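You operate a simulated robot arm through the tools that you are given. There is no shell and no other tool. Be economical: measure what you need, move in short steps, check, and stop when the job is done.

You run a simulated robot arm. Do the job below in one go: nothing can be reset, and whatever is moved stays where it is left.

TASK
Take the scrub block and put it on the bottom shelf of the wall rack. Open the basket gate, take the clear bottle labelled "still" from the second shelf from the bottom of the wall rack and leave it in the inside of the hoist basket, then shut the gate. Stack the small box that says "B" from the second shelf from the bottom of the wall rack on top of the small box marked "D". Fetch the blue scrub pad and set it on the steel tray. Put the tin marked "C" from the top of the dark low table on the third shelf from the bottom of the wall rack and the tin labelled "A" on the lower shelf of the rusty low table. Put the green wiping pad on the top of the lid stand away on the filling table top. Stack the red cap from the top of the carton table on top of the grey cap. Put the blue dye cup from the top of the carton table on the third shelf from the bottom of the wall rack. Any order will do. Set down upright: clear bottle, tin, dye cup.

The check looks at the end state, three seconds after you hand in, the way a careful person would. Anything else that was tipped, shoved, dropped, spilled or broken makes it a failure. A push-on lid holds only when it is set on centred and level and pressed home; a screw cap is set on level and turned clockwise until tight.

THE ROBOT
A 7-joint arm with a fingered hand on a trunk, on a base that drives. Base frame: it is fixed to the floor where the robot stands at the start and does not move with it; the origin is under the middle of the robot, x ahead of it, y to its left, z up. Lengths are in m, angles in degrees, forces in N, time in s.
With the tool pointing down near the work surface it reaches from about 0.1 to 0.66 m from the robot's upright axis, wherever it stands. Its first joint turns from -166.0 to 166.0 degrees. Places, roughly: basket gate [0.5, 0.3, 0.7]; blue scrub pad (7x10x4 cm) [-1, -1.4, 0.5]; bottom shelf of the wall rack [0.8, -1.3, 0.2]; cap [-2.25, 1.75, 0.75]; clear bottle [0.5, -1.25, 1]; dye cup [-2.25, 1.75, 0.75]; filling table top [-2.1, -1.7, 0.4]; green wiping pad (10x7x5 cm) [-0.7, 0.4, 0.7]; inside of the hoist basket [0.7, 0.3, 0.6]; lower shelf of the rusty low table [-1.2, -1, 0.1]; scrub block (5x8x3 cm) [0.7, -0.2, 0.8]; small box [0.75, -1.5, 0.75]; steel tray (12x12x2 cm) [-2.4, -4.1, 0.8]; third shelf of the wall rack [0.8, -1.3, 1.4]; tin [-1, -1.5, 0.5]. Payload 3.4 kg.
Tool frame: the origin (TCP) lies between the finger pads and is the grasp point; the fingertips stand 0.025 m ahead of it; z points along the fingers, y is the line along which they close. Largest opening 0.088 m; the body of the gripper starts 0.029 m behind the TCP. The gripper is a hand of 3 fingers: y runs from the thumb to the fingers, the wrist lies at [-0.013, -0.106, -0.174] in the tool frame.
Orientation is that of the tool frame in the base frame, as [roll, pitch, yaw] about the fixed x, y, z axes, in that order (R = Rz(yaw) Ry(pitch) Rx(roll)). With the fingers straight down and the wrist toward the robot, the tool's x, y and z point along [0, 1, 0], [1, 0, 0] and [0, 0, -1] of the base frame.

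THE INTERFACE
- The arm moves only by the tool servo_tool. Its argument "series" is a list of rows, each a list of 6 numbers: the shift along the base's x, y, z in units of 400 mm (1.0 is 400 mm), then the turn, a rotation vector about the base's x, y, z in units of 90 degrees (1.0 is 90 degrees). In form: [[x, y, z, ax, ay, az], ...]. A call has 1 to 20 rows; each row is the pose to reach, as a shift and turn from the pose commanded when the call began. A call with a number of a shift or a turn outside -1 to 1 is refused whole. Each row takes 0.2 s and may step no farther than 0.05 m and 8.6 degrees from the row before; otherwise, the whole call is refused. A pose out of reach is approached as far as the arm can. The call stops where the force on the tool passes 40 N (or 10 N more than at its start, if that is more) or the arm is blocked; 0.2 s more then pass. In this call time passes only in rows, and 0.2 s behind the last. It gives the time, the measured TCP pose, the force on the tool (base axes), the opening and the grip force at its end, in the units of the frame above (readings bear some noise), with the torque about the TCP (base axes, N m) and any sound that the robot's microphone picked up, and new pictures: "views" is both (left out), scene, wrist or none.
- Cameras (640 x 400 px; columns grow to the right, rows downward): "scene" is now at [-0.026, 0.2013, 1.4513]; the picture's right is [0.79, -0.61, 0.00], its down [-0.57, -0.74, -0.36] and it looks along [0.22, 0.29, -0.93] (base axes); focal length 214 px, centre (320, 200). "wrist" rides on the gripper at [0.058, -0.085, -0.1] in the tool frame; the picture's right is [-0.67, 0.35, -0.66], its down [-0.69, -0.63, 0.37] and it looks along [-0.28, 0.69, 0.66] (tool axes); focal length 261 px, centre (320, 200). There is no depth. A picture from a camera that has moved, and an enlarged one, comes with that camera's place and axes in the base frame and with its lens.
- move_column(by): slides the trunk up (or, below 0, down) by that many m; the arm and the scene camera ride with it, the base frame stays. It gives what a move gives, with no picture.
- drive_base(legs): drives the robot by 1 to 6 legs, each [ahead, left, turn to the left] in m, m and degrees, along the robot's own axes; the way and the turn of a leg run together, so that a leg with both is an arc; at most 1.5 m and 180 degrees a leg. The arm and the cameras ride along, it lands a little off, and it stops where it bumps. It gives what a move gives, and a new picture of the scene camera.
- finger_targets(index, middle, thumb_bend, thumb_turn): sets how far each is bent, from 0 (flat) to 1 (curled in); at 0.3 the hand is open as for a grip, at 0.7 the pads meet at the TCP. One left out holds its place. A second passes; each finger stops where it meets its share of the squeeze, and holds until it gets a number again. It is the only way to open and close the hand. It gives what a move gives, with no picture; readings hold the bend of each and the force on the fingers (four entries, about 0 where the hand has none), thumb and palm. thumb_turn goes from beside the hand (0) to across from the fingers (1), as for a grip.
- head_to(pan, tilt): turns the head with the scene camera to pan (to the left, within 155 degrees either way) and tilt (down, from -29 to 69), counted from straight ahead of the robot. It gives what a move gives, and a new picture of the scene camera.
- enlarge(camera, box): a new picture of the part [left, top, right, bottom] of that camera's present view, enlarged. No time passes.
- job_done(): hands the job in; it is judged then, once.

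Go step by step. Nothing tells you exact positions but the pictures and the camera data: compare them with the known pose of the tool, close in by small moves and look again before you grip or let go. The budget is 525 turns and 360 pictures, counting those below and the enlarged ones. Unless the task says otherwise, let go and move clear before handing in.

The tools are called after "Call:" as a command line: name --pt "numbers of a row" for each row, then --argument value for the rest, lists and objects as JSON in quotes. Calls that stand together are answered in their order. servo_tool: Moves the arm, as the interface text tells. Its arguments: {"type":"object","properties":{"series":{"type":"array","items":{"type":"array","items":{"type":"number"}}},"views":{"type":"string","enum":["both","scene","wrist","none"]}},"required":["series"]} The other tools are called the same way: move_column (by) slides the trunk up or down; finger_targets (index, middle, thumb_bend, thumb_turn) moves the fingers one by one; drive_base (legs) drives the base; head_to (pan, tilt) turns the head that bears the scene camera; enlarge (camera, box) takes an enlarged picture of a part of a camera's view; job_done () hands the job in.

At the start:

```text
time: 0.0
eef_pos: [0.3387, 0.319, 1.0394]
tcp_rot: [179.9, 0.0, 90.0]
wrist_force: [-0.5, 0.5, -0.2]
moment: [0.03, 0.0, -0.02]
finger_gap: 0.0877
grip_force: 0.1
shape: jaw
bend: [0.3, 0.3, 0.3, 0.98]
finger forces: [0.1, 0.1, 0.1, 0.0, 0.0, 0.0]
trunk travel left (down, up): [-0.5, 0.09]
robot x, y, heading: [-0.0012, -0.0001, 0.2]
head pan, tilt: [52.2, 68.8]
```

scene: 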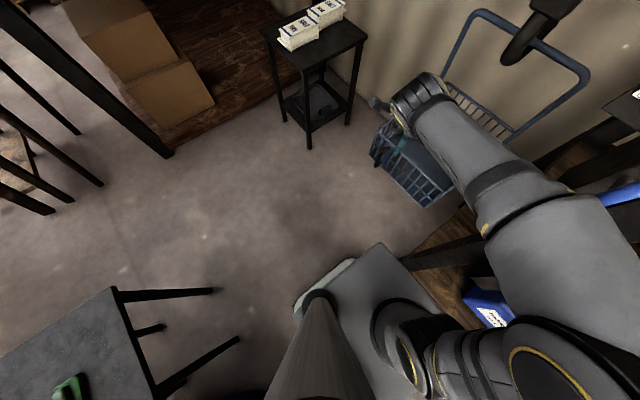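
wrist: 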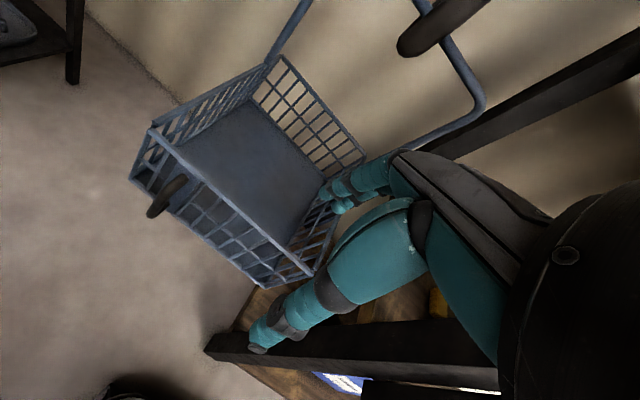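

I see the hoist basket ahead-left, a small table with boxes at far left, and a table with a green pad behind-left. I'll survey the surroundings by turning the head.

Call:
head_to --pan 0 --tilt 40

Call:
head_to --pan -60 --tilt 25

Call:
head_to --pan -125 --tilt 25

Call:
head_to --pan 140 --tilt 25

Call:
head_to --pan 70 --tilt 25

```text
time: 1.2
eef_pos: [0.3394, 0.3174, 1.0394]
tcp_rot: [-180.0, 0.0, 90.0]
wrist_force: [0.2, 0.0, -0.4]
moment: [0.02, 0.01, -0.05]
finger_gap: 0.0874
grip_force: 0.0
shape: jaw
bend: [0.3, 0.3, 0.3, 0.98]
finger forces: [0.0, 0.0, 0.0, 0.1, 0.1, 0.0]
trunk travel left (down, up): [-0.5, 0.09]
robot x, y, heading: [-0.0013, -0.0006, 0.0]
head pan, tilt: [0.0, 40.0]
camera scene: at [0.0247, 0.1571, 1.4874], right [0.0, -1.0, 0.0], down [-0.64, 0.0, -0.77], along [0.77, 0.0, -0.64], focal length 214 px, centre (320, 200)
```

scene: 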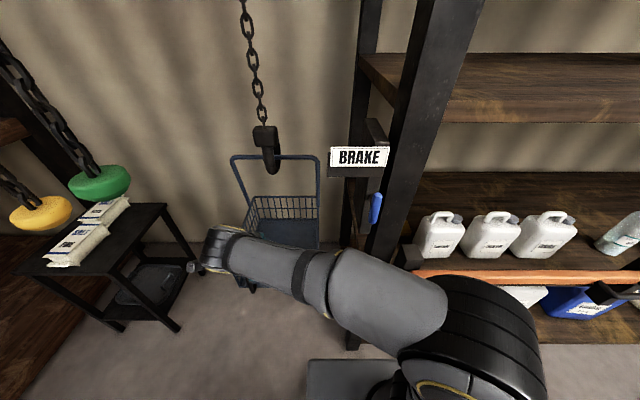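

```text
time: 2.5
eef_pos: [0.3388, 0.3194, 1.0402]
tcp_rot: [179.9, 0.0, 90.0]
wrist_force: [0.2, 0.0, -1.2]
moment: [0.01, 0.0, 0.01]
finger_gap: 0.0876
grip_force: 0.1
shape: jaw
bend: [0.3, 0.3, 0.3, 0.98]
finger forces: [0.0, 0.0, 0.0, 0.0, 0.0, 0.0]
trunk travel left (down, up): [-0.5, 0.09]
robot x, y, heading: [0.0009, 0.0007, 0.3]
head pan, tilt: [-60.0, 25.0]
camera scene: at [-0.0141, 0.0773, 1.5107], right [-0.87, -0.5, 0.0], down [-0.21, 0.37, -0.91], along [0.45, -0.78, -0.42], focal length 214 px, centre (320, 200)
```

scene: 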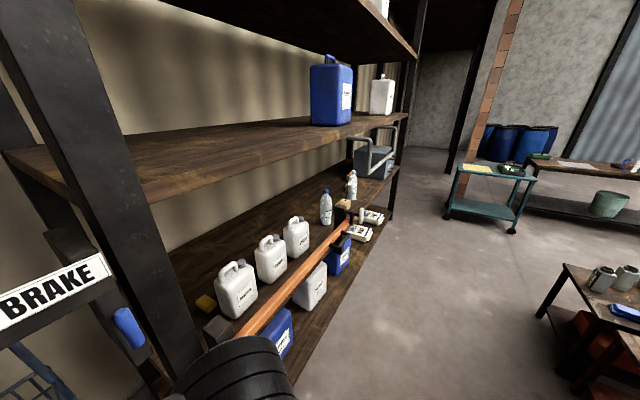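

```text
time: 3.9
eef_pos: [0.3401, 0.3192, 1.0391]
tcp_rot: [-179.9, 0.0, 90.0]
wrist_force: [0.4, 0.6, -0.3]
moment: [-0.03, 0.0, 0.01]
finger_gap: 0.0876
grip_force: 0.1
shape: jaw
bend: [0.3, 0.3, 0.3, 0.98]
finger forces: [0.1, 0.1, 0.1, 0.0, 0.0, 0.0]
trunk travel left (down, up): [-0.5, 0.09]
robot x, y, heading: [0.0028, -0.0007, 0.1]
head pan, tilt: [-125.0, 25.0]
camera scene: at [-0.1131, 0.0816, 1.5108], right [-0.82, 0.57, 0.0], down [0.24, 0.35, -0.91], along [-0.52, -0.74, -0.42], focal length 214 px, centre (320, 200)
```

scene: 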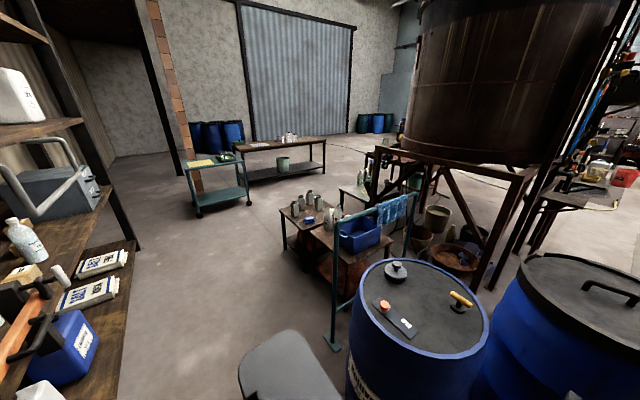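

```text
time: 7.5
eef_pos: [0.3386, 0.3184, 1.0408]
tcp_rot: [179.9, 0.0, 89.9]
wrist_force: [-0.9, -0.2, 0.0]
moment: [0.01, 0.02, 0.01]
finger_gap: 0.0876
grip_force: 0.0
shape: jaw
bend: [0.3, 0.3, 0.3, 0.98]
finger forces: [0.0, 0.0, 0.0, 0.0, 0.0, 0.0]
trunk travel left (down, up): [-0.5, 0.09]
robot x, y, heading: [-0.0006, 0.0003, -0.2]
head pan, tilt: [140.0, 25.0]
camera scene: at [-0.1308, 0.2163, 1.5108], right [0.64, 0.77, 0.0], down [0.32, -0.27, -0.91], along [-0.69, 0.58, -0.42], focal length 214 px, centre (320, 200)
```

scene: 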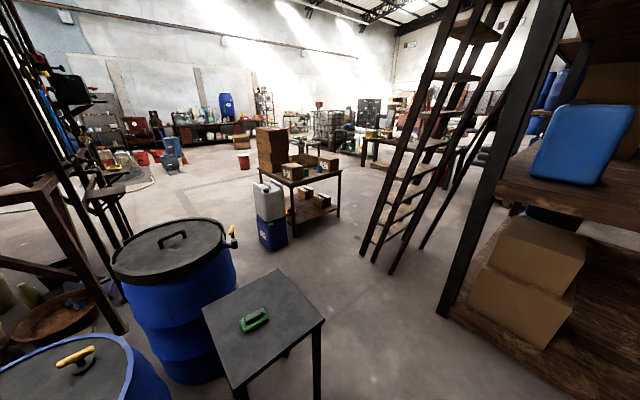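

```text
time: 9.0
eef_pos: [0.3385, 0.3183, 1.0406]
tcp_rot: [-180.0, 0.0, 90.0]
wrist_force: [0.7, 0.3, -0.6]
moment: [-0.01, -0.01, 0.0]
finger_gap: 0.0877
grip_force: 0.0
shape: jaw
bend: [0.3, 0.3, 0.3, 0.98]
finger forces: [0.1, 0.0, 0.1, 0.1, 0.0, 0.0]
trunk travel left (down, up): [-0.5, 0.09]
robot x, y, heading: [0.0022, 0.0032, -0.1]
head pan, tilt: [70.0, 25.0]
camera scene: at [-0.0288, 0.2437, 1.5108], right [0.94, -0.34, 0.0], down [-0.14, -0.4, -0.91], along [0.31, 0.85, -0.42], focal length 214 px, centre (320, 200)
```

scene: 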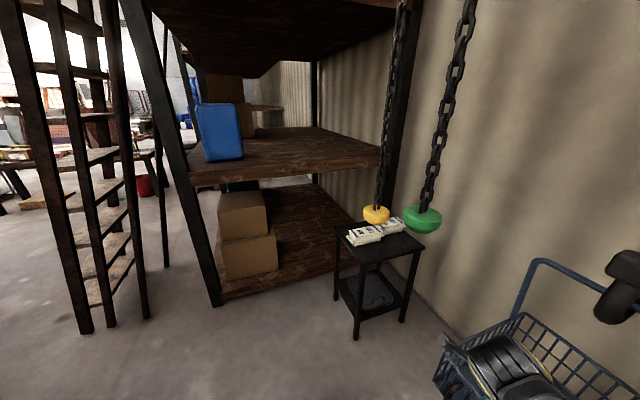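

The rack is to the right front; I'll enlarge its middle to identify items.

Call:
head_to --pan -60 --tilt 30

Call:
enlarge --camera "scene" --box '[180, 120, 400, 260]'

Call:
enlarge --camera "scene" --box '[440, 80, 640, 320]'

```text
time: 11.1
eef_pos: [0.3392, 0.3178, 1.04]
tcp_rot: [-179.9, 0.0, 90.1]
wrist_force: [-0.3, -0.7, -0.1]
moment: [0.03, -0.03, 0.01]
finger_gap: 0.0875
grip_force: 0.0
shape: jaw
bend: [0.3, 0.3, 0.3, 0.98]
finger forces: [0.0, 0.0, 0.0, 0.1, 0.0, 0.1]
trunk travel left (down, up): [-0.5, 0.09]
robot x, y, heading: [-0.0024, -0.0, 0.1]
head pan, tilt: [-60.0, 30.0]
camera scene: at [-0.015, 0.0788, 1.5028], right [-0.87, -0.5, 0.0], down [-0.25, 0.43, -0.87], along [0.43, -0.75, -0.5], focal length 214 px, centre (320, 200)
```

scene: 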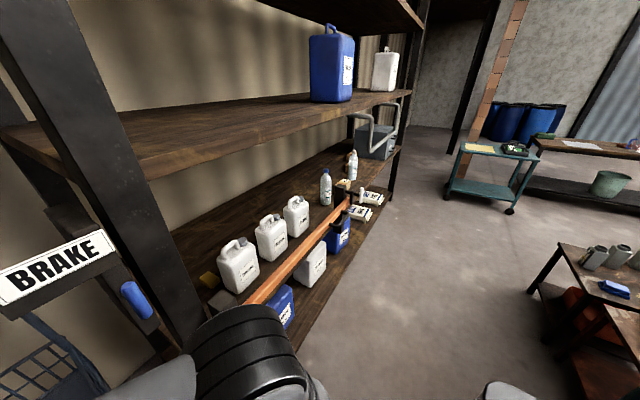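

```text
2.86 times, centred on (290, 190) of scene
camera zoom: at [-0.015, 0.0788, 1.5028], right [-0.87, -0.5, 0.0], down [-0.25, 0.43, -0.87], along [0.43, -0.75, -0.5], focal length 613 px, centre (406, 229)
```

zoom: 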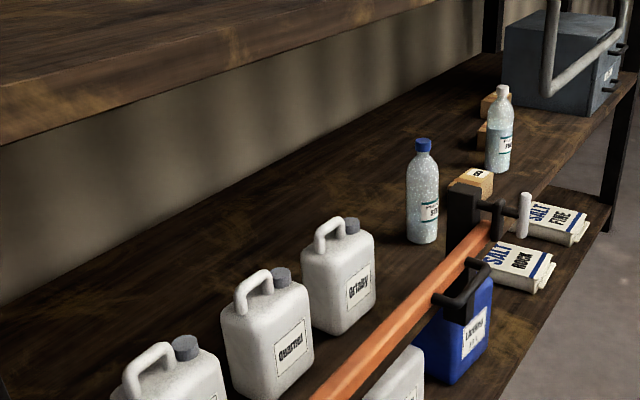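

```text
1.67 times, centred on (540, 200) of scene
camera zoom: at [-0.015, 0.0788, 1.5028], right [-0.87, -0.5, 0.0], down [-0.25, 0.43, -0.87], along [0.43, -0.75, -0.5], focal length 358 px, centre (-47, 200)
```

zoom: 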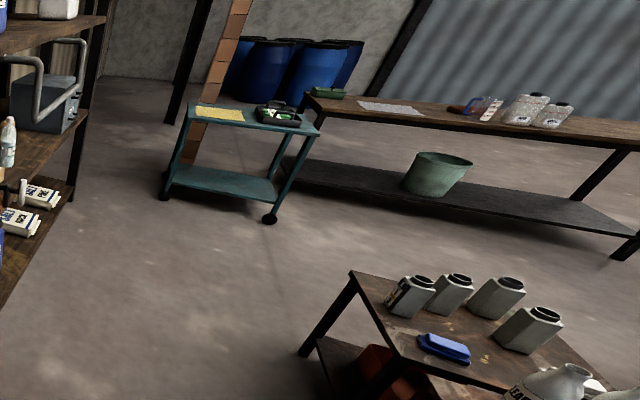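

Let me look at the left part of the rack near the scrub block, and down at the base clearance.

Call:
head_to --pan -30 --tilt 50

Call:
head_to --pan -70 --tilt 69

```text
time: 12.0
eef_pos: [0.3397, 0.3186, 1.04]
tcp_rot: [179.9, 0.0, 90.0]
wrist_force: [-0.2, 0.3, -0.1]
moment: [0.0, -0.01, 0.03]
finger_gap: 0.0877
grip_force: 0.0
shape: jaw
bend: [0.3, 0.3, 0.3, 0.98]
finger forces: [0.1, 0.0, 0.1, 0.0, 0.0, 0.0]
trunk travel left (down, up): [-0.5, 0.09]
robot x, y, heading: [-0.0004, 0.0035, -0.1]
head pan, tilt: [-30.0, 50.0]
camera scene: at [0.0064, 0.1185, 1.4733], right [-0.5, -0.87, 0.0], down [-0.66, 0.38, -0.64], along [0.56, -0.32, -0.77], focal length 214 px, centre (320, 200)
```

scene: 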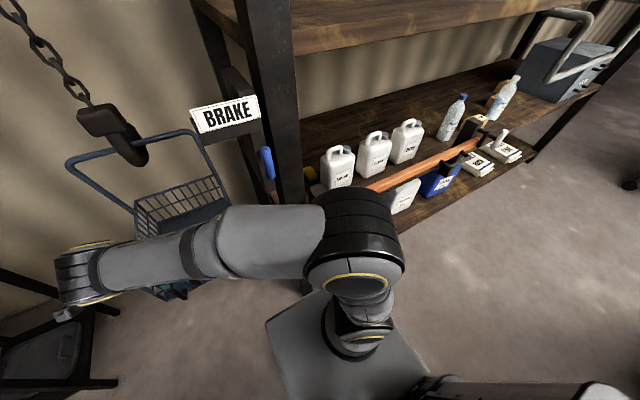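

```text
time: 13.1
eef_pos: [0.3402, 0.319, 1.0401]
tcp_rot: [180.0, 0.0, 90.0]
wrist_force: [-0.3, -0.6, 0.9]
moment: [0.0, 0.0, 0.04]
finger_gap: 0.0875
grip_force: 0.1
shape: jaw
bend: [0.3, 0.3, 0.3, 0.98]
finger forces: [0.0, 0.1, 0.0, 0.0, 0.0, 0.1]
trunk travel left (down, up): [-0.5, 0.09]
robot x, y, heading: [0.0007, -0.0025, 0.0]
head pan, tilt: [-70.0, 68.8]
camera scene: at [-0.0411, 0.1045, 1.4513], right [-0.94, -0.34, 0.0], down [-0.32, 0.88, -0.36], along [0.12, -0.34, -0.93], focal length 214 px, centre (320, 200)
```

scene: 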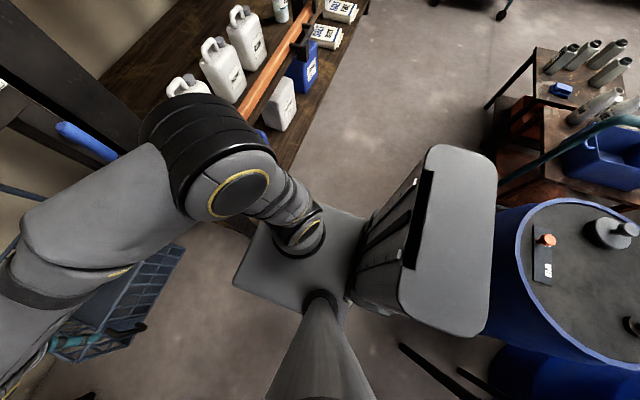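

The rack front is at about x 0.35 and a drum is close behind, so I'll first swing the arm to the robot's left before turning the robot parallel to the rack.

Call:
servo_tool --pt "-0.0945 0.065 0 0 0 0.0625" --pt "-0.194 0.118 0 0 0 0.125" --pt "-0.296 0.1605 0 0 0 0.1875" --pt "-0.4005 0.1915 0 0 0 0.25" --pt "-0.5055 0.212 0 0 0 0.3125" --pt "-0.61 0.221 0 0 0 0.375" --pt "-0.713 0.2195 0 0 0 0.4375" --pt "-0.814 0.208 0 0 0 0.5" --views "scene"

```text
time: 14.9
eef_pos: [0.0123, 0.4019, 1.0392]
tcp_rot: [-179.9, 0.0, 135.2]
wrist_force: [0.8, -0.2, 0.3]
moment: [-0.01, -0.01, 0.0]
finger_gap: 0.0876
grip_force: 0.1
shape: jaw
bend: [0.3, 0.3, 0.3, 0.98]
finger forces: [0.0, 0.0, 0.0, 0.0, 0.0, 0.0]
trunk travel left (down, up): [-0.5, 0.09]
robot x, y, heading: [-0.001, -0.0019, 0.2]
head pan, tilt: [-70.0, 68.8]
camera scene: at [-0.0413, 0.1045, 1.4513], right [-0.94, -0.34, 0.0], down [-0.32, 0.88, -0.36], along [0.12, -0.34, -0.93], focal length 214 px, centre (320, 200)
```

scene: 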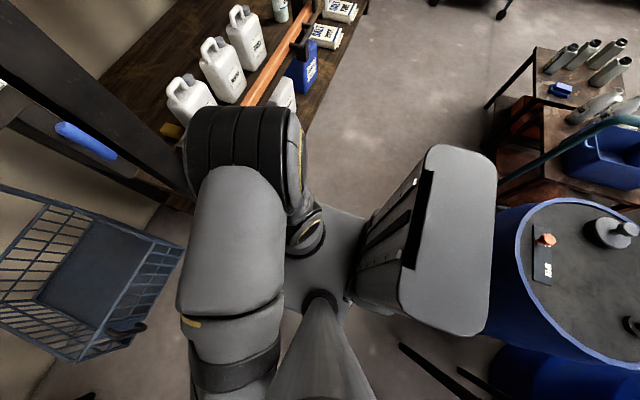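

The arm now lies to the robot's left. I'll slide right along the corridor a bit to be clear of the rack's left post and brake.

Call:
drive_base --legs '[[0.03, -0.2, 0]]'

```text
time: 16.5
eef_pos: [0.0438, 0.2007, 1.0385]
tcp_rot: [-180.0, 0.0, 134.8]
wrist_force: [0.1, 0.3, 0.5]
moment: [0.02, -0.02, 0.01]
finger_gap: 0.0878
grip_force: 0.0
shape: jaw
bend: [0.3, 0.3, 0.3, 0.98]
finger forces: [0.0, 0.2, 0.0, 0.0, 0.1, 0.0]
trunk travel left (down, up): [-0.5, 0.09]
robot x, y, heading: [0.0322, -0.2001, -0.1]
head pan, tilt: [-70.0, 68.8]
camera scene: at [-0.0113, -0.0965, 1.4514], right [-0.94, -0.34, 0.0], down [-0.32, 0.88, -0.36], along [0.12, -0.34, -0.93], focal length 214 px, centre (320, 200)
```

scene: 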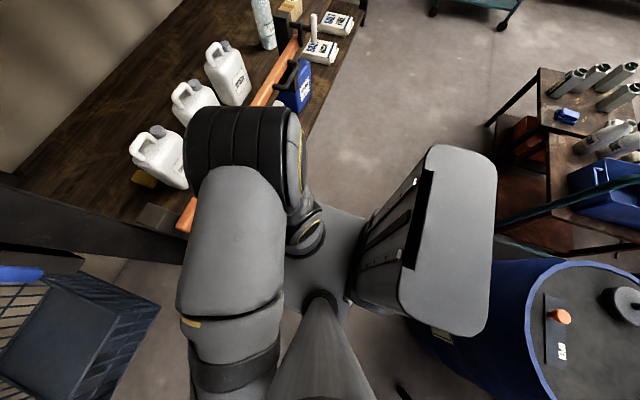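

The block triangulates to about (0.65, -0.20, 0.81). I'll swing the arm compactly to point ahead.

Call:
servo_tool --pt "0.112 -0.035 0 0 0 -0.036" --pt "0.211 -0.0805 0 0 0 -0.071" --pt "0.302 -0.136 0 0 0 -0.107" --pt "0.3835 -0.1995 0 0 0 -0.143" --pt "0.454 -0.27 0 0 0 -0.178" --pt "0.5155 -0.346 0 0 0 -0.214" --pt "0.566 -0.4275 0 0 0 -0.25" --pt "0.606 -0.5115 0 0 0 -0.286" --pt "0.643 -0.592 0 0 0 -0.321" --pt "0.673 -0.6735 0 0 0 -0.357" --pt "0.704 -0.751 0 0 0 -0.393" --pt "0.727 -0.833 0 0 0 -0.43" --pt "0.741 -0.917 0 0 0 -0.465" --pt "0.746 -0.999 0 0 0 -0.5" --views "both"

```text
time: 19.1
eef_pos: [0.3084, -0.0827, 1.0077]
tcp_rot: [-173.0, 1.3, 107.5]
wrist_force: [-5.2, -1.5, 8.4]
moment: [0.05, -0.38, 0.01]
finger_gap: 0.0864
grip_force: 0.0
shape: jaw
bend: [0.3, 0.32, 0.3, 0.98]
finger forces: [0.0, 9.3, 0.0, 0.0, 0.1, 0.0]
trunk travel left (down, up): [-0.5, 0.09]
robot x, y, heading: [0.0275, -0.2021, -0.4]
head pan, tilt: [-70.0, 68.8]
stopped in row 12: the arm was blocked; the commanded pose is now the measured one
camera scene: at [-0.0138, -0.0964, 1.4543], right [-0.94, -0.34, 0.0], down [-0.31, 0.88, -0.36], along [0.12, -0.34, -0.93], focal length 214 px, centre (320, 200)
camera wrist: at [0.2231, -0.0449, 1.1141], right [0.6, -0.5, 0.62], down [-0.43, -0.86, -0.27], along [0.67, -0.11, -0.73], focal length 261 px, centre (320, 200)
```

scene: 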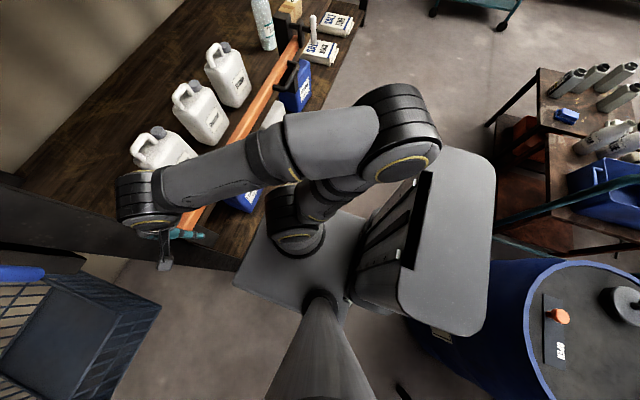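
wrist: 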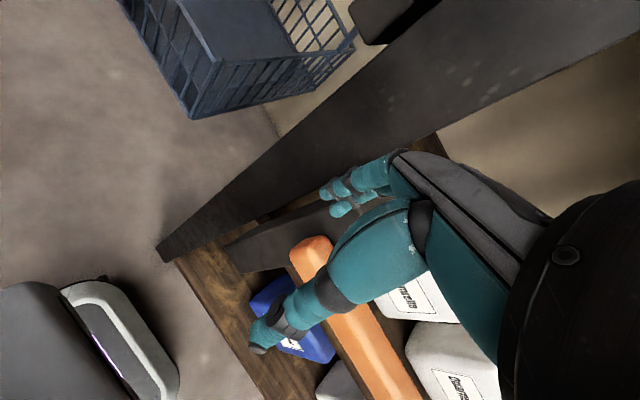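

The hand or elbow touched something near the post; I'll lift and back off a little and look again.

Call:
servo_tool --pt "-0.03 0.06 0.06 0 0 0" --pt "-0.06 0.1 0.12 0 0 0" --views "both"

```text
time: 19.7
eef_pos: [0.289, -0.0385, 1.0429]
tcp_rot: [-170.7, 1.6, 107.9]
wrist_force: [0.3, 0.1, 0.0]
moment: [0.01, -0.02, -0.04]
finger_gap: 0.0877
grip_force: 0.0
shape: jaw
bend: [0.3, 0.3, 0.3, 0.98]
finger forces: [0.0, 0.1, 0.0, 0.0, 0.0, 0.1]
trunk travel left (down, up): [-0.5, 0.09]
robot x, y, heading: [0.0254, -0.2005, -0.2]
head pan, tilt: [-70.0, 68.8]
camera scene: at [-0.0116, -0.0959, 1.4521], right [-0.94, -0.34, 0.0], down [-0.32, 0.88, -0.36], along [0.12, -0.34, -0.93], focal length 214 px, centre (320, 200)
camera wrist: at [0.2064, 0.0003, 1.1531], right [0.63, -0.48, 0.61], down [-0.44, -0.87, -0.24], along [0.64, -0.11, -0.76], focal length 261 px, centre (320, 200)
```

scene: 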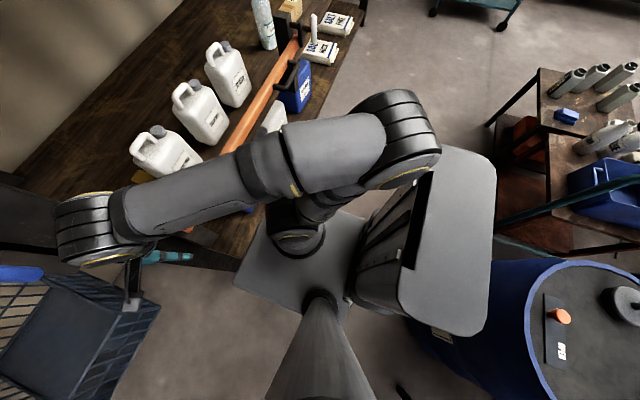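
wrist: 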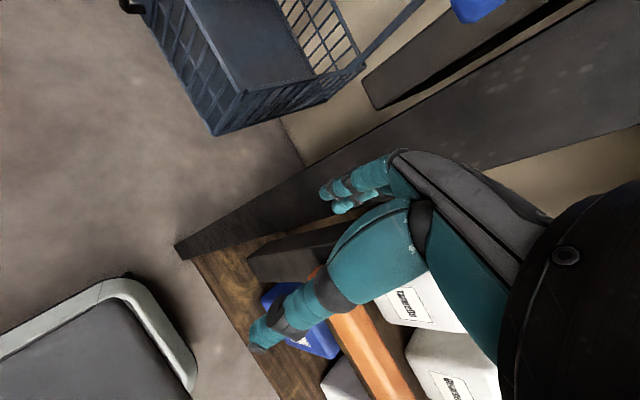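

The elbow folds back against the torso when working straight ahead; working to the robot's left is freer. I'll swing the arm back left and later turn the robot parallel to the rack.

Call:
servo_tool --pt "-0.024 0.086 0 0.008 -0.009 0.033" --pt "-0.064 0.17 0 0.015 -0.018 0.067" --pt "-0.1145 0.251 0 0.023 -0.026 0.1" --pt "-0.176 0.3275 0 0.031 -0.035 0.134" --pt "-0.2465 0.398 0 0.038 -0.044 0.167" --pt "-0.328 0.4615 0 0.046 -0.053 0.2" --pt "-0.419 0.517 0 0.054 -0.061 0.234" --pt "-0.518 0.562 0 0.061 -0.07 0.268" --pt "-0.63 0.597 0 0.069 -0.079 0.301" --views "none"

Call:
drive_base --legs '[[0.0, -0.4, 0]]'

```text
time: 21.5
eef_pos: [0.1715, 0.1541, 1.07]
tcp_rot: [179.2, -4.3, 118.0]
wrist_force: [-0.2, 0.8, 0.1]
moment: [-0.01, 0.03, -0.01]
finger_gap: 0.0879
grip_force: 0.1
shape: jaw
bend: [0.3, 0.3, 0.3, 0.98]
finger forces: [0.0, 0.1, 0.1, 0.1, 0.0, 0.0]
trunk travel left (down, up): [-0.5, 0.09]
robot x, y, heading: [0.0292, -0.2012, -0.3]
head pan, tilt: [-70.0, 68.8]
stopped in row 9: the arm was blocked; the commanded pose is now the measured one
```

```text
time: 24.0
eef_pos: [0.1699, -0.2484, 1.07]
tcp_rot: [179.1, -4.5, 118.1]
wrist_force: [-0.5, 0.3, -0.1]
moment: [0.0, -0.01, -0.01]
finger_gap: 0.0877
grip_force: 0.0
shape: jaw
bend: [0.3, 0.3, 0.3, 0.98]
finger forces: [0.0, 0.0, 0.1, 0.0, 0.0, 0.1]
trunk travel left (down, up): [-0.5, 0.09]
robot x, y, heading: [0.0287, -0.6034, -0.3]
head pan, tilt: [-70.0, 68.8]
camera scene: at [-0.013, -0.4992, 1.4514], right [-0.94, -0.34, 0.0], down [-0.32, 0.88, -0.36], along [0.12, -0.34, -0.93], focal length 214 px, centre (320, 200)
```

scene: 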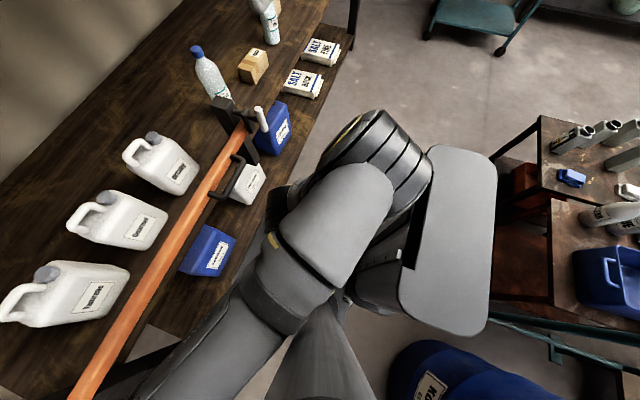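

The elbow has flopped behind; I'll raise the column, turn the robot to face along the aisle (-y) and then extend the arm there to reset the elbow.

Call:
move_column --by 0.09

Call:
drive_base --legs '[[-0.06, 0, 0], [0, 0, -90]]'

Call:
head_to --pan 10 --tilt 45

```text
time: 25.3
eef_pos: [0.1709, -0.2482, 1.1603]
tcp_rot: [179.1, -4.3, 118.1]
wrist_force: [-0.3, -0.1, 0.0]
moment: [0.01, 0.03, 0.03]
finger_gap: 0.0878
grip_force: 0.1
shape: jaw
bend: [0.3, 0.3, 0.3, 0.98]
finger forces: [0.1, 0.0, 0.0, 0.1, 0.0, 0.0]
trunk travel left (down, up): [-0.59, 0.0]
robot x, y, heading: [0.0248, -0.604, -0.1]
head pan, tilt: [-70.0, 68.8]
```

```text
time: 30.1
eef_pos: [0.324, -0.7454, 1.1611]
tcp_rot: [179.1, -4.4, 28.1]
wrist_force: [0.6, 0.4, -0.7]
moment: [-0.01, -0.01, -0.02]
finger_gap: 0.0877
grip_force: 0.0
shape: jaw
bend: [0.3, 0.3, 0.3, 0.98]
finger forces: [0.0, 0.0, 0.0, 0.0, 0.1, 0.0]
trunk travel left (down, up): [-0.59, 0.0]
robot x, y, heading: [-0.0289, -0.6056, -90.1]
head pan, tilt: [-70.0, 68.8]
camera scene: at [0.0738, -0.5635, 1.5413], right [-0.34, 0.94, 0.0], down [0.88, 0.32, -0.36], along [-0.34, -0.12, -0.93], focal length 214 px, centre (320, 200)
```

scene: 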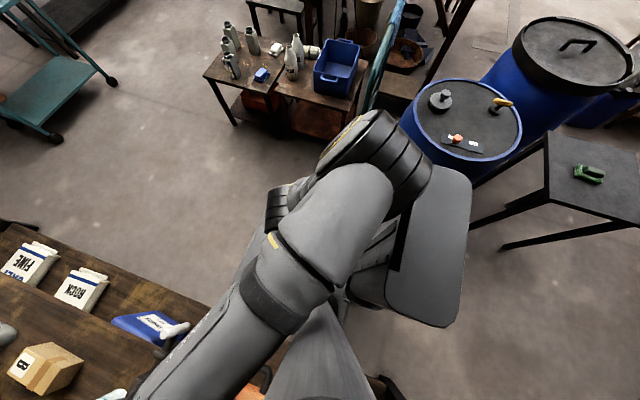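

```text
time: 31.6
eef_pos: [0.3232, -0.7455, 1.1604]
tcp_rot: [179.0, -4.4, 28.1]
wrist_force: [-0.1, 0.5, 0.2]
moment: [0.0, 0.0, 0.0]
finger_gap: 0.0879
grip_force: 0.0
shape: jaw
bend: [0.3, 0.3, 0.3, 0.98]
finger forces: [0.0, 0.1, 0.0, 0.0, 0.0, 0.0]
trunk travel left (down, up): [-0.59, 0.0]
robot x, y, heading: [-0.0309, -0.6022, -90.1]
head pan, tilt: [10.0, 45.0]
camera scene: at [0.1403, -0.6246, 1.5702], right [-0.99, -0.17, 0.0], down [-0.12, 0.7, -0.71], along [0.12, -0.7, -0.71], focal length 214 px, centre (320, 200)
```

scene: 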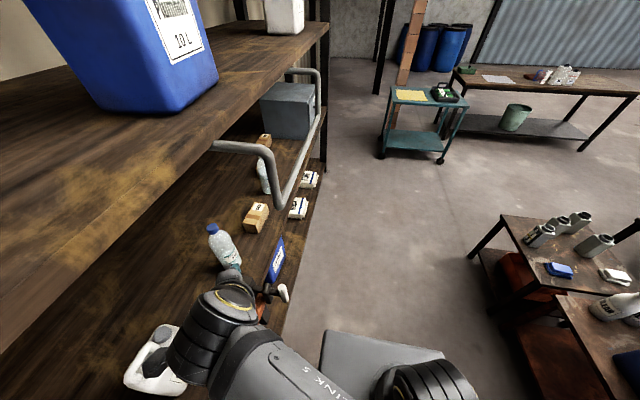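

Aisle ahead is clear. I'll stretch the arm forward along the aisle to unfold the elbow.

Call:
servo_tool --pt "-0.026 -0.109 0 0 0 0" --pt "-0.052 -0.218 0 0 0 0" --pt "-0.078 -0.327 0 0 0 0" --pt "-0.104 -0.436 0 0 0 0" --pt "-0.13 -0.545 0 0 0 0" --pt "-0.156 -0.654 0 0 0 0" --pt "-0.1825 -0.7625 0 0 0 0" --pt "-0.25 -0.85 0 0 0 0" --pt "-0.33 -0.93 0 0 0 0" --views "scene"

```text
time: 33.6
eef_pos: [0.1918, -1.1185, 1.1591]
tcp_rot: [179.1, -4.4, 28.3]
wrist_force: [1.3, 0.5, 0.2]
moment: [-0.01, -0.01, 0.01]
finger_gap: 0.0877
grip_force: 0.1
shape: jaw
bend: [0.3, 0.3, 0.3, 0.98]
finger forces: [0.1, 0.0, 0.0, 0.0, 0.0, 0.0]
trunk travel left (down, up): [-0.59, 0.0]
robot x, y, heading: [-0.0315, -0.6002, -90.0]
head pan, tilt: [10.0, 45.0]
camera scene: at [0.14, -0.6252, 1.5702], right [-0.99, -0.17, 0.0], down [-0.12, 0.7, -0.71], along [0.12, -0.7, -0.71], focal length 214 px, centre (320, 200)
```

scene: 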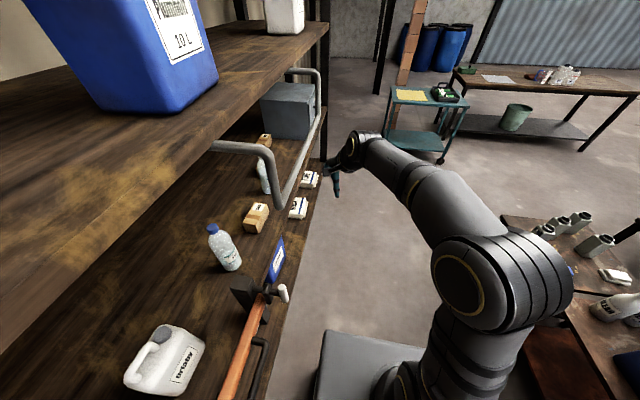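

Arm is now nicely extended. Enlarging to read labels on boxes and bottles.

Call:
enlarge --camera "scene" --box '[190, 80, 350, 280]'

Call:
enlarge --camera "scene" --box '[470, 180, 640, 340]'

Call:
enlarge --camera "scene" --box '[360, 40, 640, 180]'

```text
2.00 times, centred on (270, 180) of scene
camera zoom: at [0.14, -0.6252, 1.5702], right [-0.99, -0.17, 0.0], down [-0.12, 0.7, -0.71], along [0.12, -0.7, -0.71], focal length 429 px, centre (420, 240)
```

zoom: 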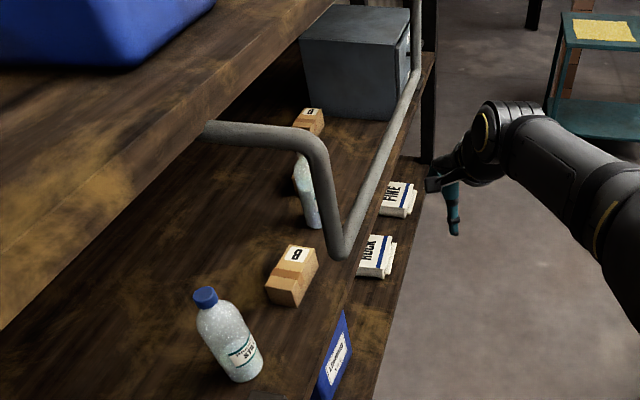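

```text
2.50 times, centred on (555, 260) of scene
camera zoom: at [0.14, -0.6252, 1.5702], right [-0.99, -0.17, 0.0], down [-0.12, 0.7, -0.71], along [0.12, -0.7, -0.71], focal length 536 px, centre (-268, 50)
```

zoom: 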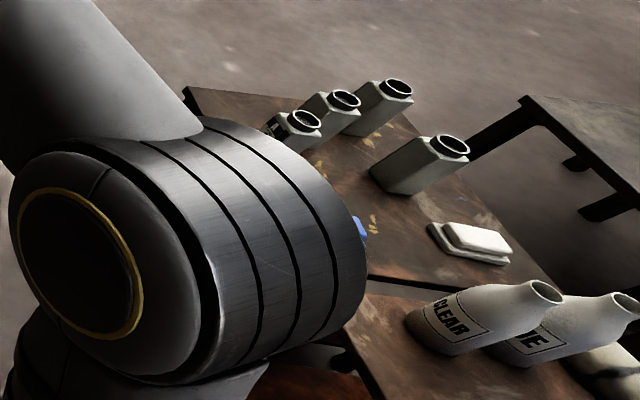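

```text
2.29 times, centred on (500, 110) of scene
camera zoom: at [0.14, -0.6252, 1.5702], right [-0.99, -0.17, 0.0], down [-0.12, 0.7, -0.71], along [0.12, -0.7, -0.71], focal length 490 px, centre (-91, 406)
```

zoom: 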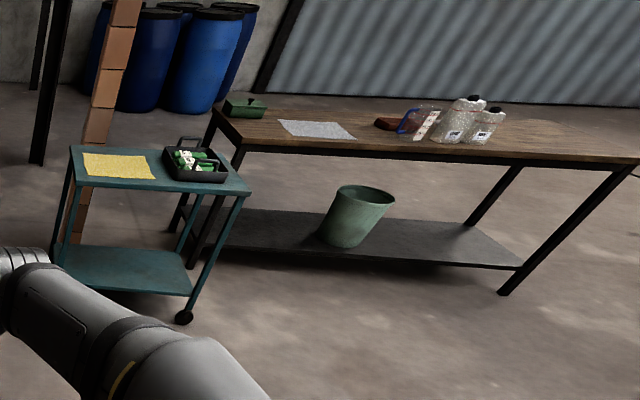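

I'll drive forward 0.45 m and look left into the rack near the boxes.

Call:
drive_base --legs '[[0.45, -0.05, 0]]'

Call:
head_to --pan 75 --tilt 40

Call:
head_to --pan 35 --tilt 35

```text
time: 36.3
eef_pos: [0.1421, -1.5676, 1.1582]
tcp_rot: [179.1, -4.4, 28.3]
wrist_force: [0.6, -0.1, -0.1]
moment: [0.04, -0.03, -0.01]
finger_gap: 0.0877
grip_force: 0.1
shape: jaw
bend: [0.3, 0.3, 0.3, 0.98]
finger forces: [0.0, 0.1, 0.0, 0.0, 0.0, 0.0]
trunk travel left (down, up): [-0.59, 0.0]
robot x, y, heading: [-0.0789, -1.0548, -90.0]
head pan, tilt: [10.0, 45.0]
camera scene: at [0.0895, -1.0755, 1.5702], right [-0.98, -0.17, 0.0], down [-0.12, 0.7, -0.71], along [0.12, -0.7, -0.71], focal length 214 px, centre (320, 200)
```

scene: 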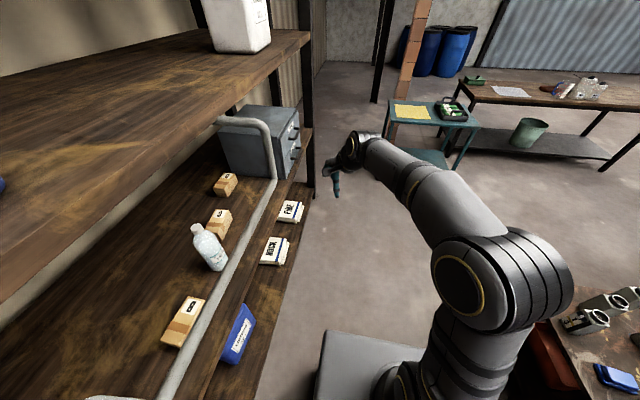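

```text
time: 37.7
eef_pos: [0.142, -1.5669, 1.1606]
tcp_rot: [179.1, -4.4, 28.2]
wrist_force: [0.9, 0.0, 0.3]
moment: [-0.01, 0.0, -0.03]
finger_gap: 0.0876
grip_force: 0.0
shape: jaw
bend: [0.3, 0.3, 0.3, 0.98]
finger forces: [0.0, 0.0, 0.0, 0.0, 0.0, 0.0]
trunk travel left (down, up): [-0.59, 0.0]
robot x, y, heading: [-0.0819, -1.0576, -89.8]
head pan, tilt: [75.0, 40.0]
camera scene: at [0.1575, -1.0169, 1.5774], right [-0.26, -0.97, 0.0], down [-0.62, 0.17, -0.77], along [0.74, -0.2, -0.64], focal length 214 px, centre (320, 200)
```

scene: 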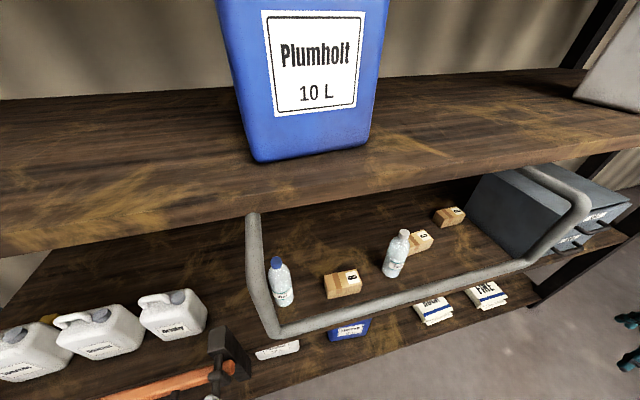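

```text
time: 38.7
eef_pos: [0.1413, -1.566, 1.1593]
tcp_rot: [179.1, -4.3, 28.2]
wrist_force: [-0.3, -0.3, 0.1]
moment: [0.0, 0.01, -0.01]
finger_gap: 0.0878
grip_force: 0.1
shape: jaw
bend: [0.3, 0.3, 0.3, 0.98]
finger forces: [0.1, 0.0, 0.0, 0.0, 0.0, 0.1]
trunk travel left (down, up): [-0.59, 0.0]
robot x, y, heading: [-0.0837, -1.0522, -89.9]
head pan, tilt: [35.0, 35.0]
camera scene: at [0.126, -1.0669, 1.585], right [-0.82, -0.57, 0.0], down [-0.33, 0.47, -0.82], along [0.47, -0.67, -0.57], focal length 214 px, centre (320, 200)
```

scene: 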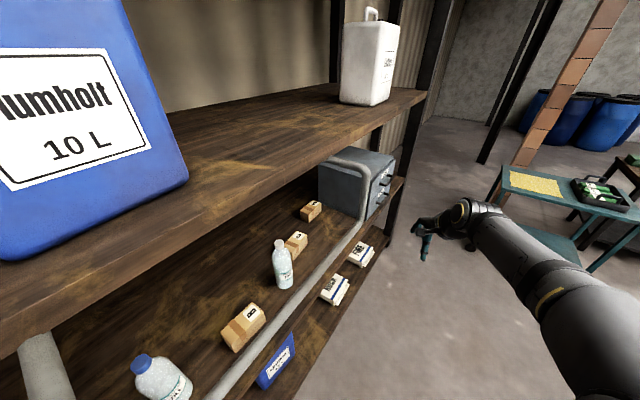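

The hoop-shaped pipe is a guard rail hanging about x 0.31, z 1.15 in front of shelf 2; I'll work beneath it. Reading labels now.

Call:
enlarge --camera "scene" --box '[210, 180, 350, 370]'

Call:
head_to --pan 65 --tilt 55

Call:
enlarge --camera "scene" --box '[200, 60, 460, 260]'

```text
2.11 times, centred on (280, 275) of scene
camera zoom: at [0.126, -1.0669, 1.585], right [-0.82, -0.57, 0.0], down [-0.33, 0.47, -0.82], along [0.47, -0.67, -0.57], focal length 452 px, centre (404, 42)
```

zoom: 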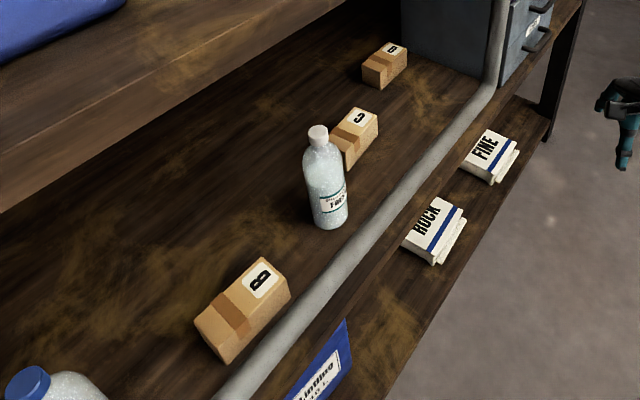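

```text
time: 39.7
eef_pos: [0.1428, -1.5677, 1.1591]
tcp_rot: [179.0, -4.3, 28.2]
wrist_force: [-0.4, -0.6, 0.8]
moment: [-0.02, 0.01, -0.02]
finger_gap: 0.0876
grip_force: 0.1
shape: jaw
bend: [0.3, 0.3, 0.3, 0.98]
finger forces: [0.0, 0.1, 0.0, 0.0, 0.0, 0.0]
trunk travel left (down, up): [-0.59, 0.0]
robot x, y, heading: [-0.0863, -1.0523, -89.8]
head pan, tilt: [65.0, 55.0]
camera scene: at [0.1408, -1.0254, 1.5568], right [-0.42, -0.91, 0.0], down [-0.74, 0.35, -0.57], along [0.52, -0.24, -0.82], focal length 214 px, centre (320, 200)
```

scene: 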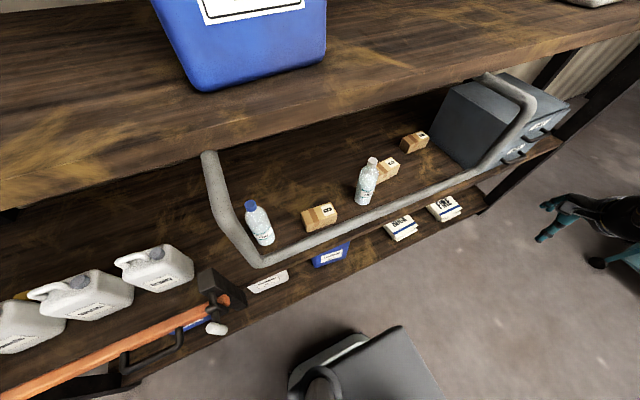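

```text
2.00 times, centred on (330, 160) of scene
camera zoom: at [0.1408, -1.0254, 1.5568], right [-0.42, -0.91, 0.0], down [-0.74, 0.35, -0.57], along [0.52, -0.24, -0.82], focal length 429 px, centre (300, 280)
```

zoom: 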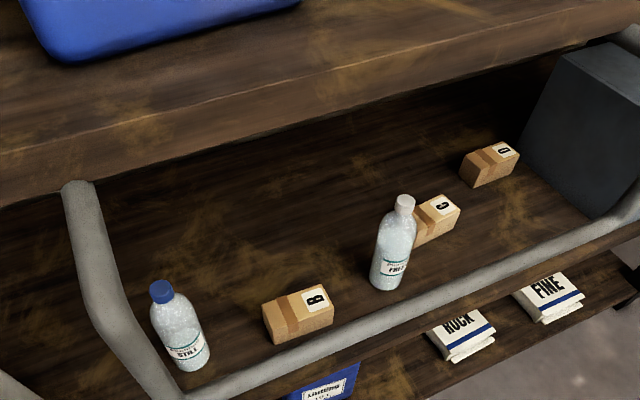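

B is the near box (~0.537,-1.21), D the far one (~0.74,-1.85), STILL bottle at (0.55,-0.98). I'll position next to B and lower the column so the arm passes under the rail.

Call:
drive_base --legs '[[0.15, 0.07, 0]]'

Call:
move_column --by -0.35

Call:
head_to --pan 40 --tilt 45

```text
time: 41.1
eef_pos: [0.2128, -1.7192, 1.16]
tcp_rot: [179.1, -4.5, 28.2]
wrist_force: [-0.1, -0.4, -0.3]
moment: [0.04, 0.01, 0.03]
finger_gap: 0.0879
grip_force: 0.1
shape: jaw
bend: [0.3, 0.3, 0.3, 0.98]
finger forces: [0.0, 0.0, 0.0, 0.0, 0.0, 0.1]
trunk travel left (down, up): [-0.59, 0.0]
robot x, y, heading: [-0.0109, -1.206, -90.2]
head pan, tilt: [65.0, 55.0]
camera scene: at [0.2117, -1.1773, 1.5567], right [-0.42, -0.91, 0.0], down [-0.74, 0.35, -0.57], along [0.52, -0.24, -0.82], focal length 214 px, centre (320, 200)
```

scene: 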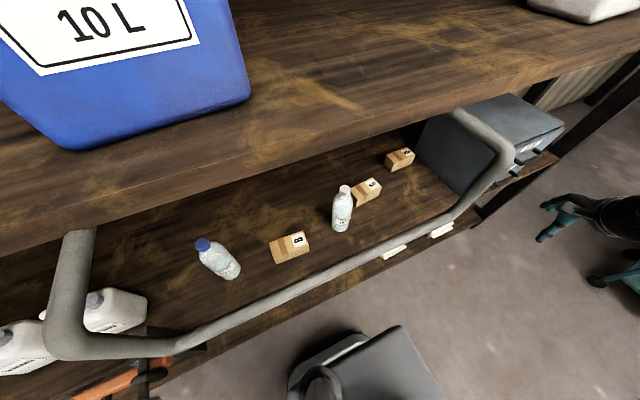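

```text
time: 44.6
eef_pos: [0.2126, -1.7177, 0.8094]
tcp_rot: [179.1, -4.4, 28.2]
wrist_force: [-0.3, 0.7, 0.3]
moment: [-0.01, 0.06, -0.02]
finger_gap: 0.0877
grip_force: 0.0
shape: jaw
bend: [0.3, 0.3, 0.3, 0.98]
finger forces: [0.0, 0.1, 0.0, 0.0, 0.1, 0.0]
trunk travel left (down, up): [-0.24, 0.35]
robot x, y, heading: [-0.0104, -1.2012, -89.9]
head pan, tilt: [65.0, 55.0]
```

```text
time: 45.5
eef_pos: [0.2117, -1.7182, 0.8098]
tcp_rot: [179.1, -4.4, 28.4]
wrist_force: [0.2, -0.6, -0.3]
moment: [0.03, -0.01, 0.03]
finger_gap: 0.0877
grip_force: 0.1
shape: jaw
bend: [0.3, 0.3, 0.3, 0.98]
finger forces: [0.1, 0.0, 0.1, 0.0, 0.1, 0.1]
trunk travel left (down, up): [-0.24, 0.35]
robot x, y, heading: [-0.0112, -1.2079, -90.0]
head pan, tilt: [40.0, 45.0]
camera scene: at [0.1981, -1.208, 1.2202], right [-0.77, -0.64, 0.0], down [-0.46, 0.54, -0.71], along [0.45, -0.54, -0.71], focal length 214 px, centre (320, 200)
```

scene: 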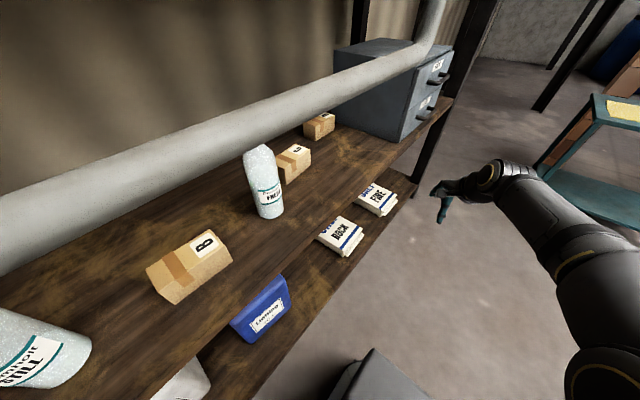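

The head mast stands on the robot's left, so I'd better work facing the rack with the arm well extended. I'll centre the arm ahead at radius 0.42, back off slightly and turn to face the rack.

Call:
servo_tool --pt "-0.09 0.037 0.03 0 0.008 -0.052" --pt "-0.18 0.075 0.06 -0.001 0.017 -0.105" --pt "-0.27 0.112 0.09 -0.001 0.025 -0.157" --pt "-0.36 0.15 0.12 -0.001 0.033 -0.21" --pt "-0.45 0.187 0.15 -0.002 0.042 -0.262" --pt "-0.55 0.225 0.18 -0.002 0.05 -0.314" --views "none"

Call:
drive_base --legs '[[0, -0.09, 0], [0, 0, 60]]'

```text
time: 46.9
eef_pos: [-0.0083, -1.6275, 0.8823]
tcp_rot: [-179.8, 0.0, -0.1]
wrist_force: [0.1, -0.4, -0.3]
moment: [0.01, 0.01, -0.01]
finger_gap: 0.0876
grip_force: 0.1
shape: jaw
bend: [0.3, 0.3, 0.3, 0.98]
finger forces: [0.0, 0.0, 0.0, 0.0, 0.0, 0.1]
trunk travel left (down, up): [-0.24, 0.35]
robot x, y, heading: [-0.0119, -1.2056, -89.8]
head pan, tilt: [40.0, 45.0]
```

```text
time: 50.6
eef_pos: [0.2654, -1.4163, 0.8819]
tcp_rot: [180.0, -0.1, 59.3]
wrist_force: [-0.7, -0.4, -0.7]
moment: [0.0, 0.03, -0.02]
finger_gap: 0.0876
grip_force: 0.1
shape: jaw
bend: [0.3, 0.3, 0.3, 0.98]
finger forces: [0.1, 0.0, 0.0, 0.0, 0.0, 0.0]
trunk travel left (down, up): [-0.24, 0.35]
robot x, y, heading: [-0.1016, -1.2036, -30.6]
head pan, tilt: [40.0, 45.0]
camera scene: at [0.008, -1.0259, 1.2202], right [0.16, -0.99, 0.0], down [-0.7, -0.11, -0.71], along [0.7, 0.11, -0.71], focal length 214 px, centre (320, 200)
```

scene: 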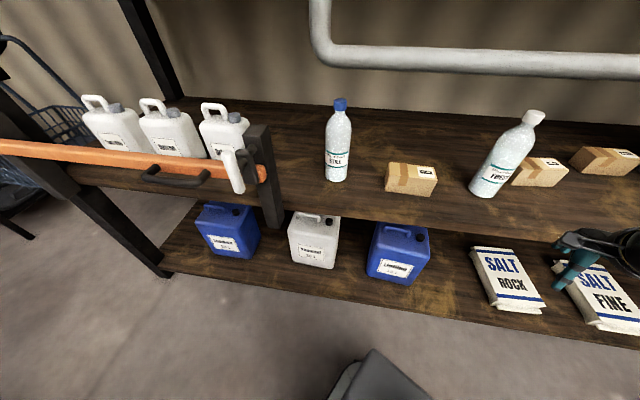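

Clear view now. I'll finish turning to face the rack and edge forward, then view with the wrist camera.

Call:
drive_base --legs '[[0, 0, 30.6], [0.05, 0, 0]]'

Call:
servo_tool --pt "0 0 0.01 0 0 0" --views "both"

```text
time: 53.0
eef_pos: [0.3706, -1.2023, 0.8828]
tcp_rot: [180.0, 0.1, 89.8]
wrist_force: [0.2, 0.3, -0.3]
moment: [-0.04, 0.01, 0.01]
finger_gap: 0.0877
grip_force: 0.1
shape: jaw
bend: [0.3, 0.3, 0.3, 0.98]
finger forces: [0.0, 0.1, 0.0, 0.0, 0.1, 0.0]
trunk travel left (down, up): [-0.24, 0.35]
robot x, y, heading: [-0.0495, -1.2019, 0.0]
head pan, tilt: [40.0, 45.0]
camera scene: at [-0.0488, -0.9956, 1.2202], right [0.64, -0.77, 0.0], down [-0.54, -0.45, -0.71], along [0.54, 0.45, -0.71], focal length 214 px, centre (320, 200)
```

scene: 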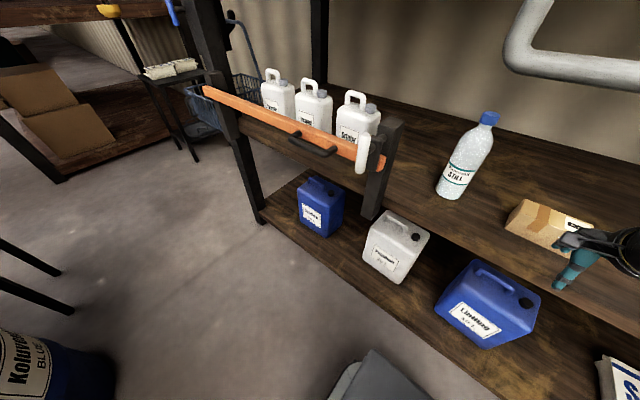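

```text
time: 53.4
eef_pos: [0.3707, -1.2017, 0.8868]
tcp_rot: [-179.9, 0.0, 89.8]
wrist_force: [-0.1, -0.8, -0.3]
moment: [0.01, -0.06, -0.01]
finger_gap: 0.0879
grip_force: 0.1
shape: jaw
bend: [0.3, 0.3, 0.3, 0.98]
finger forces: [0.0, 0.0, 0.1, 0.1, 0.0, 0.0]
trunk travel left (down, up): [-0.24, 0.35]
robot x, y, heading: [-0.0508, -1.2034, -0.3]
head pan, tilt: [40.0, 45.0]
camera scene: at [-0.0486, -0.9956, 1.2202], right [0.64, -0.77, 0.0], down [-0.54, -0.45, -0.71], along [0.54, 0.45, -0.71], focal length 214 px, centre (320, 200)
camera wrist: at [0.2877, -1.142, 0.9847], right [0.35, -0.67, 0.66], down [-0.63, -0.68, -0.37], along [0.69, -0.29, -0.66], focal length 261 px, centre (320, 200)
```

scene: 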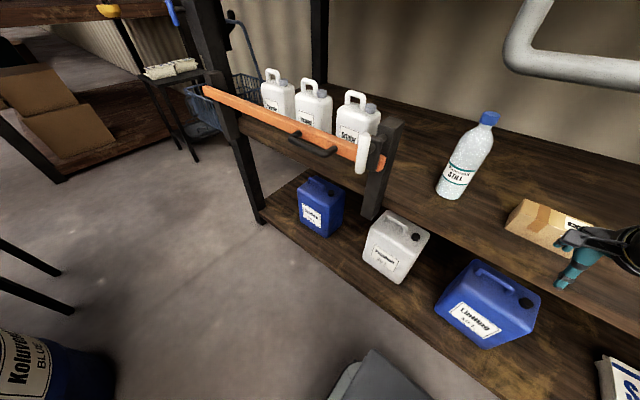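
wrist: 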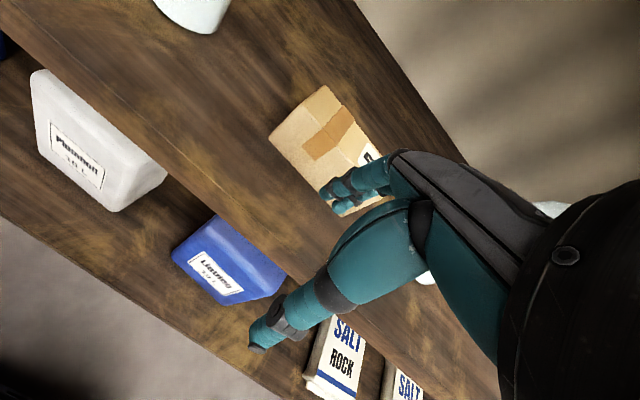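

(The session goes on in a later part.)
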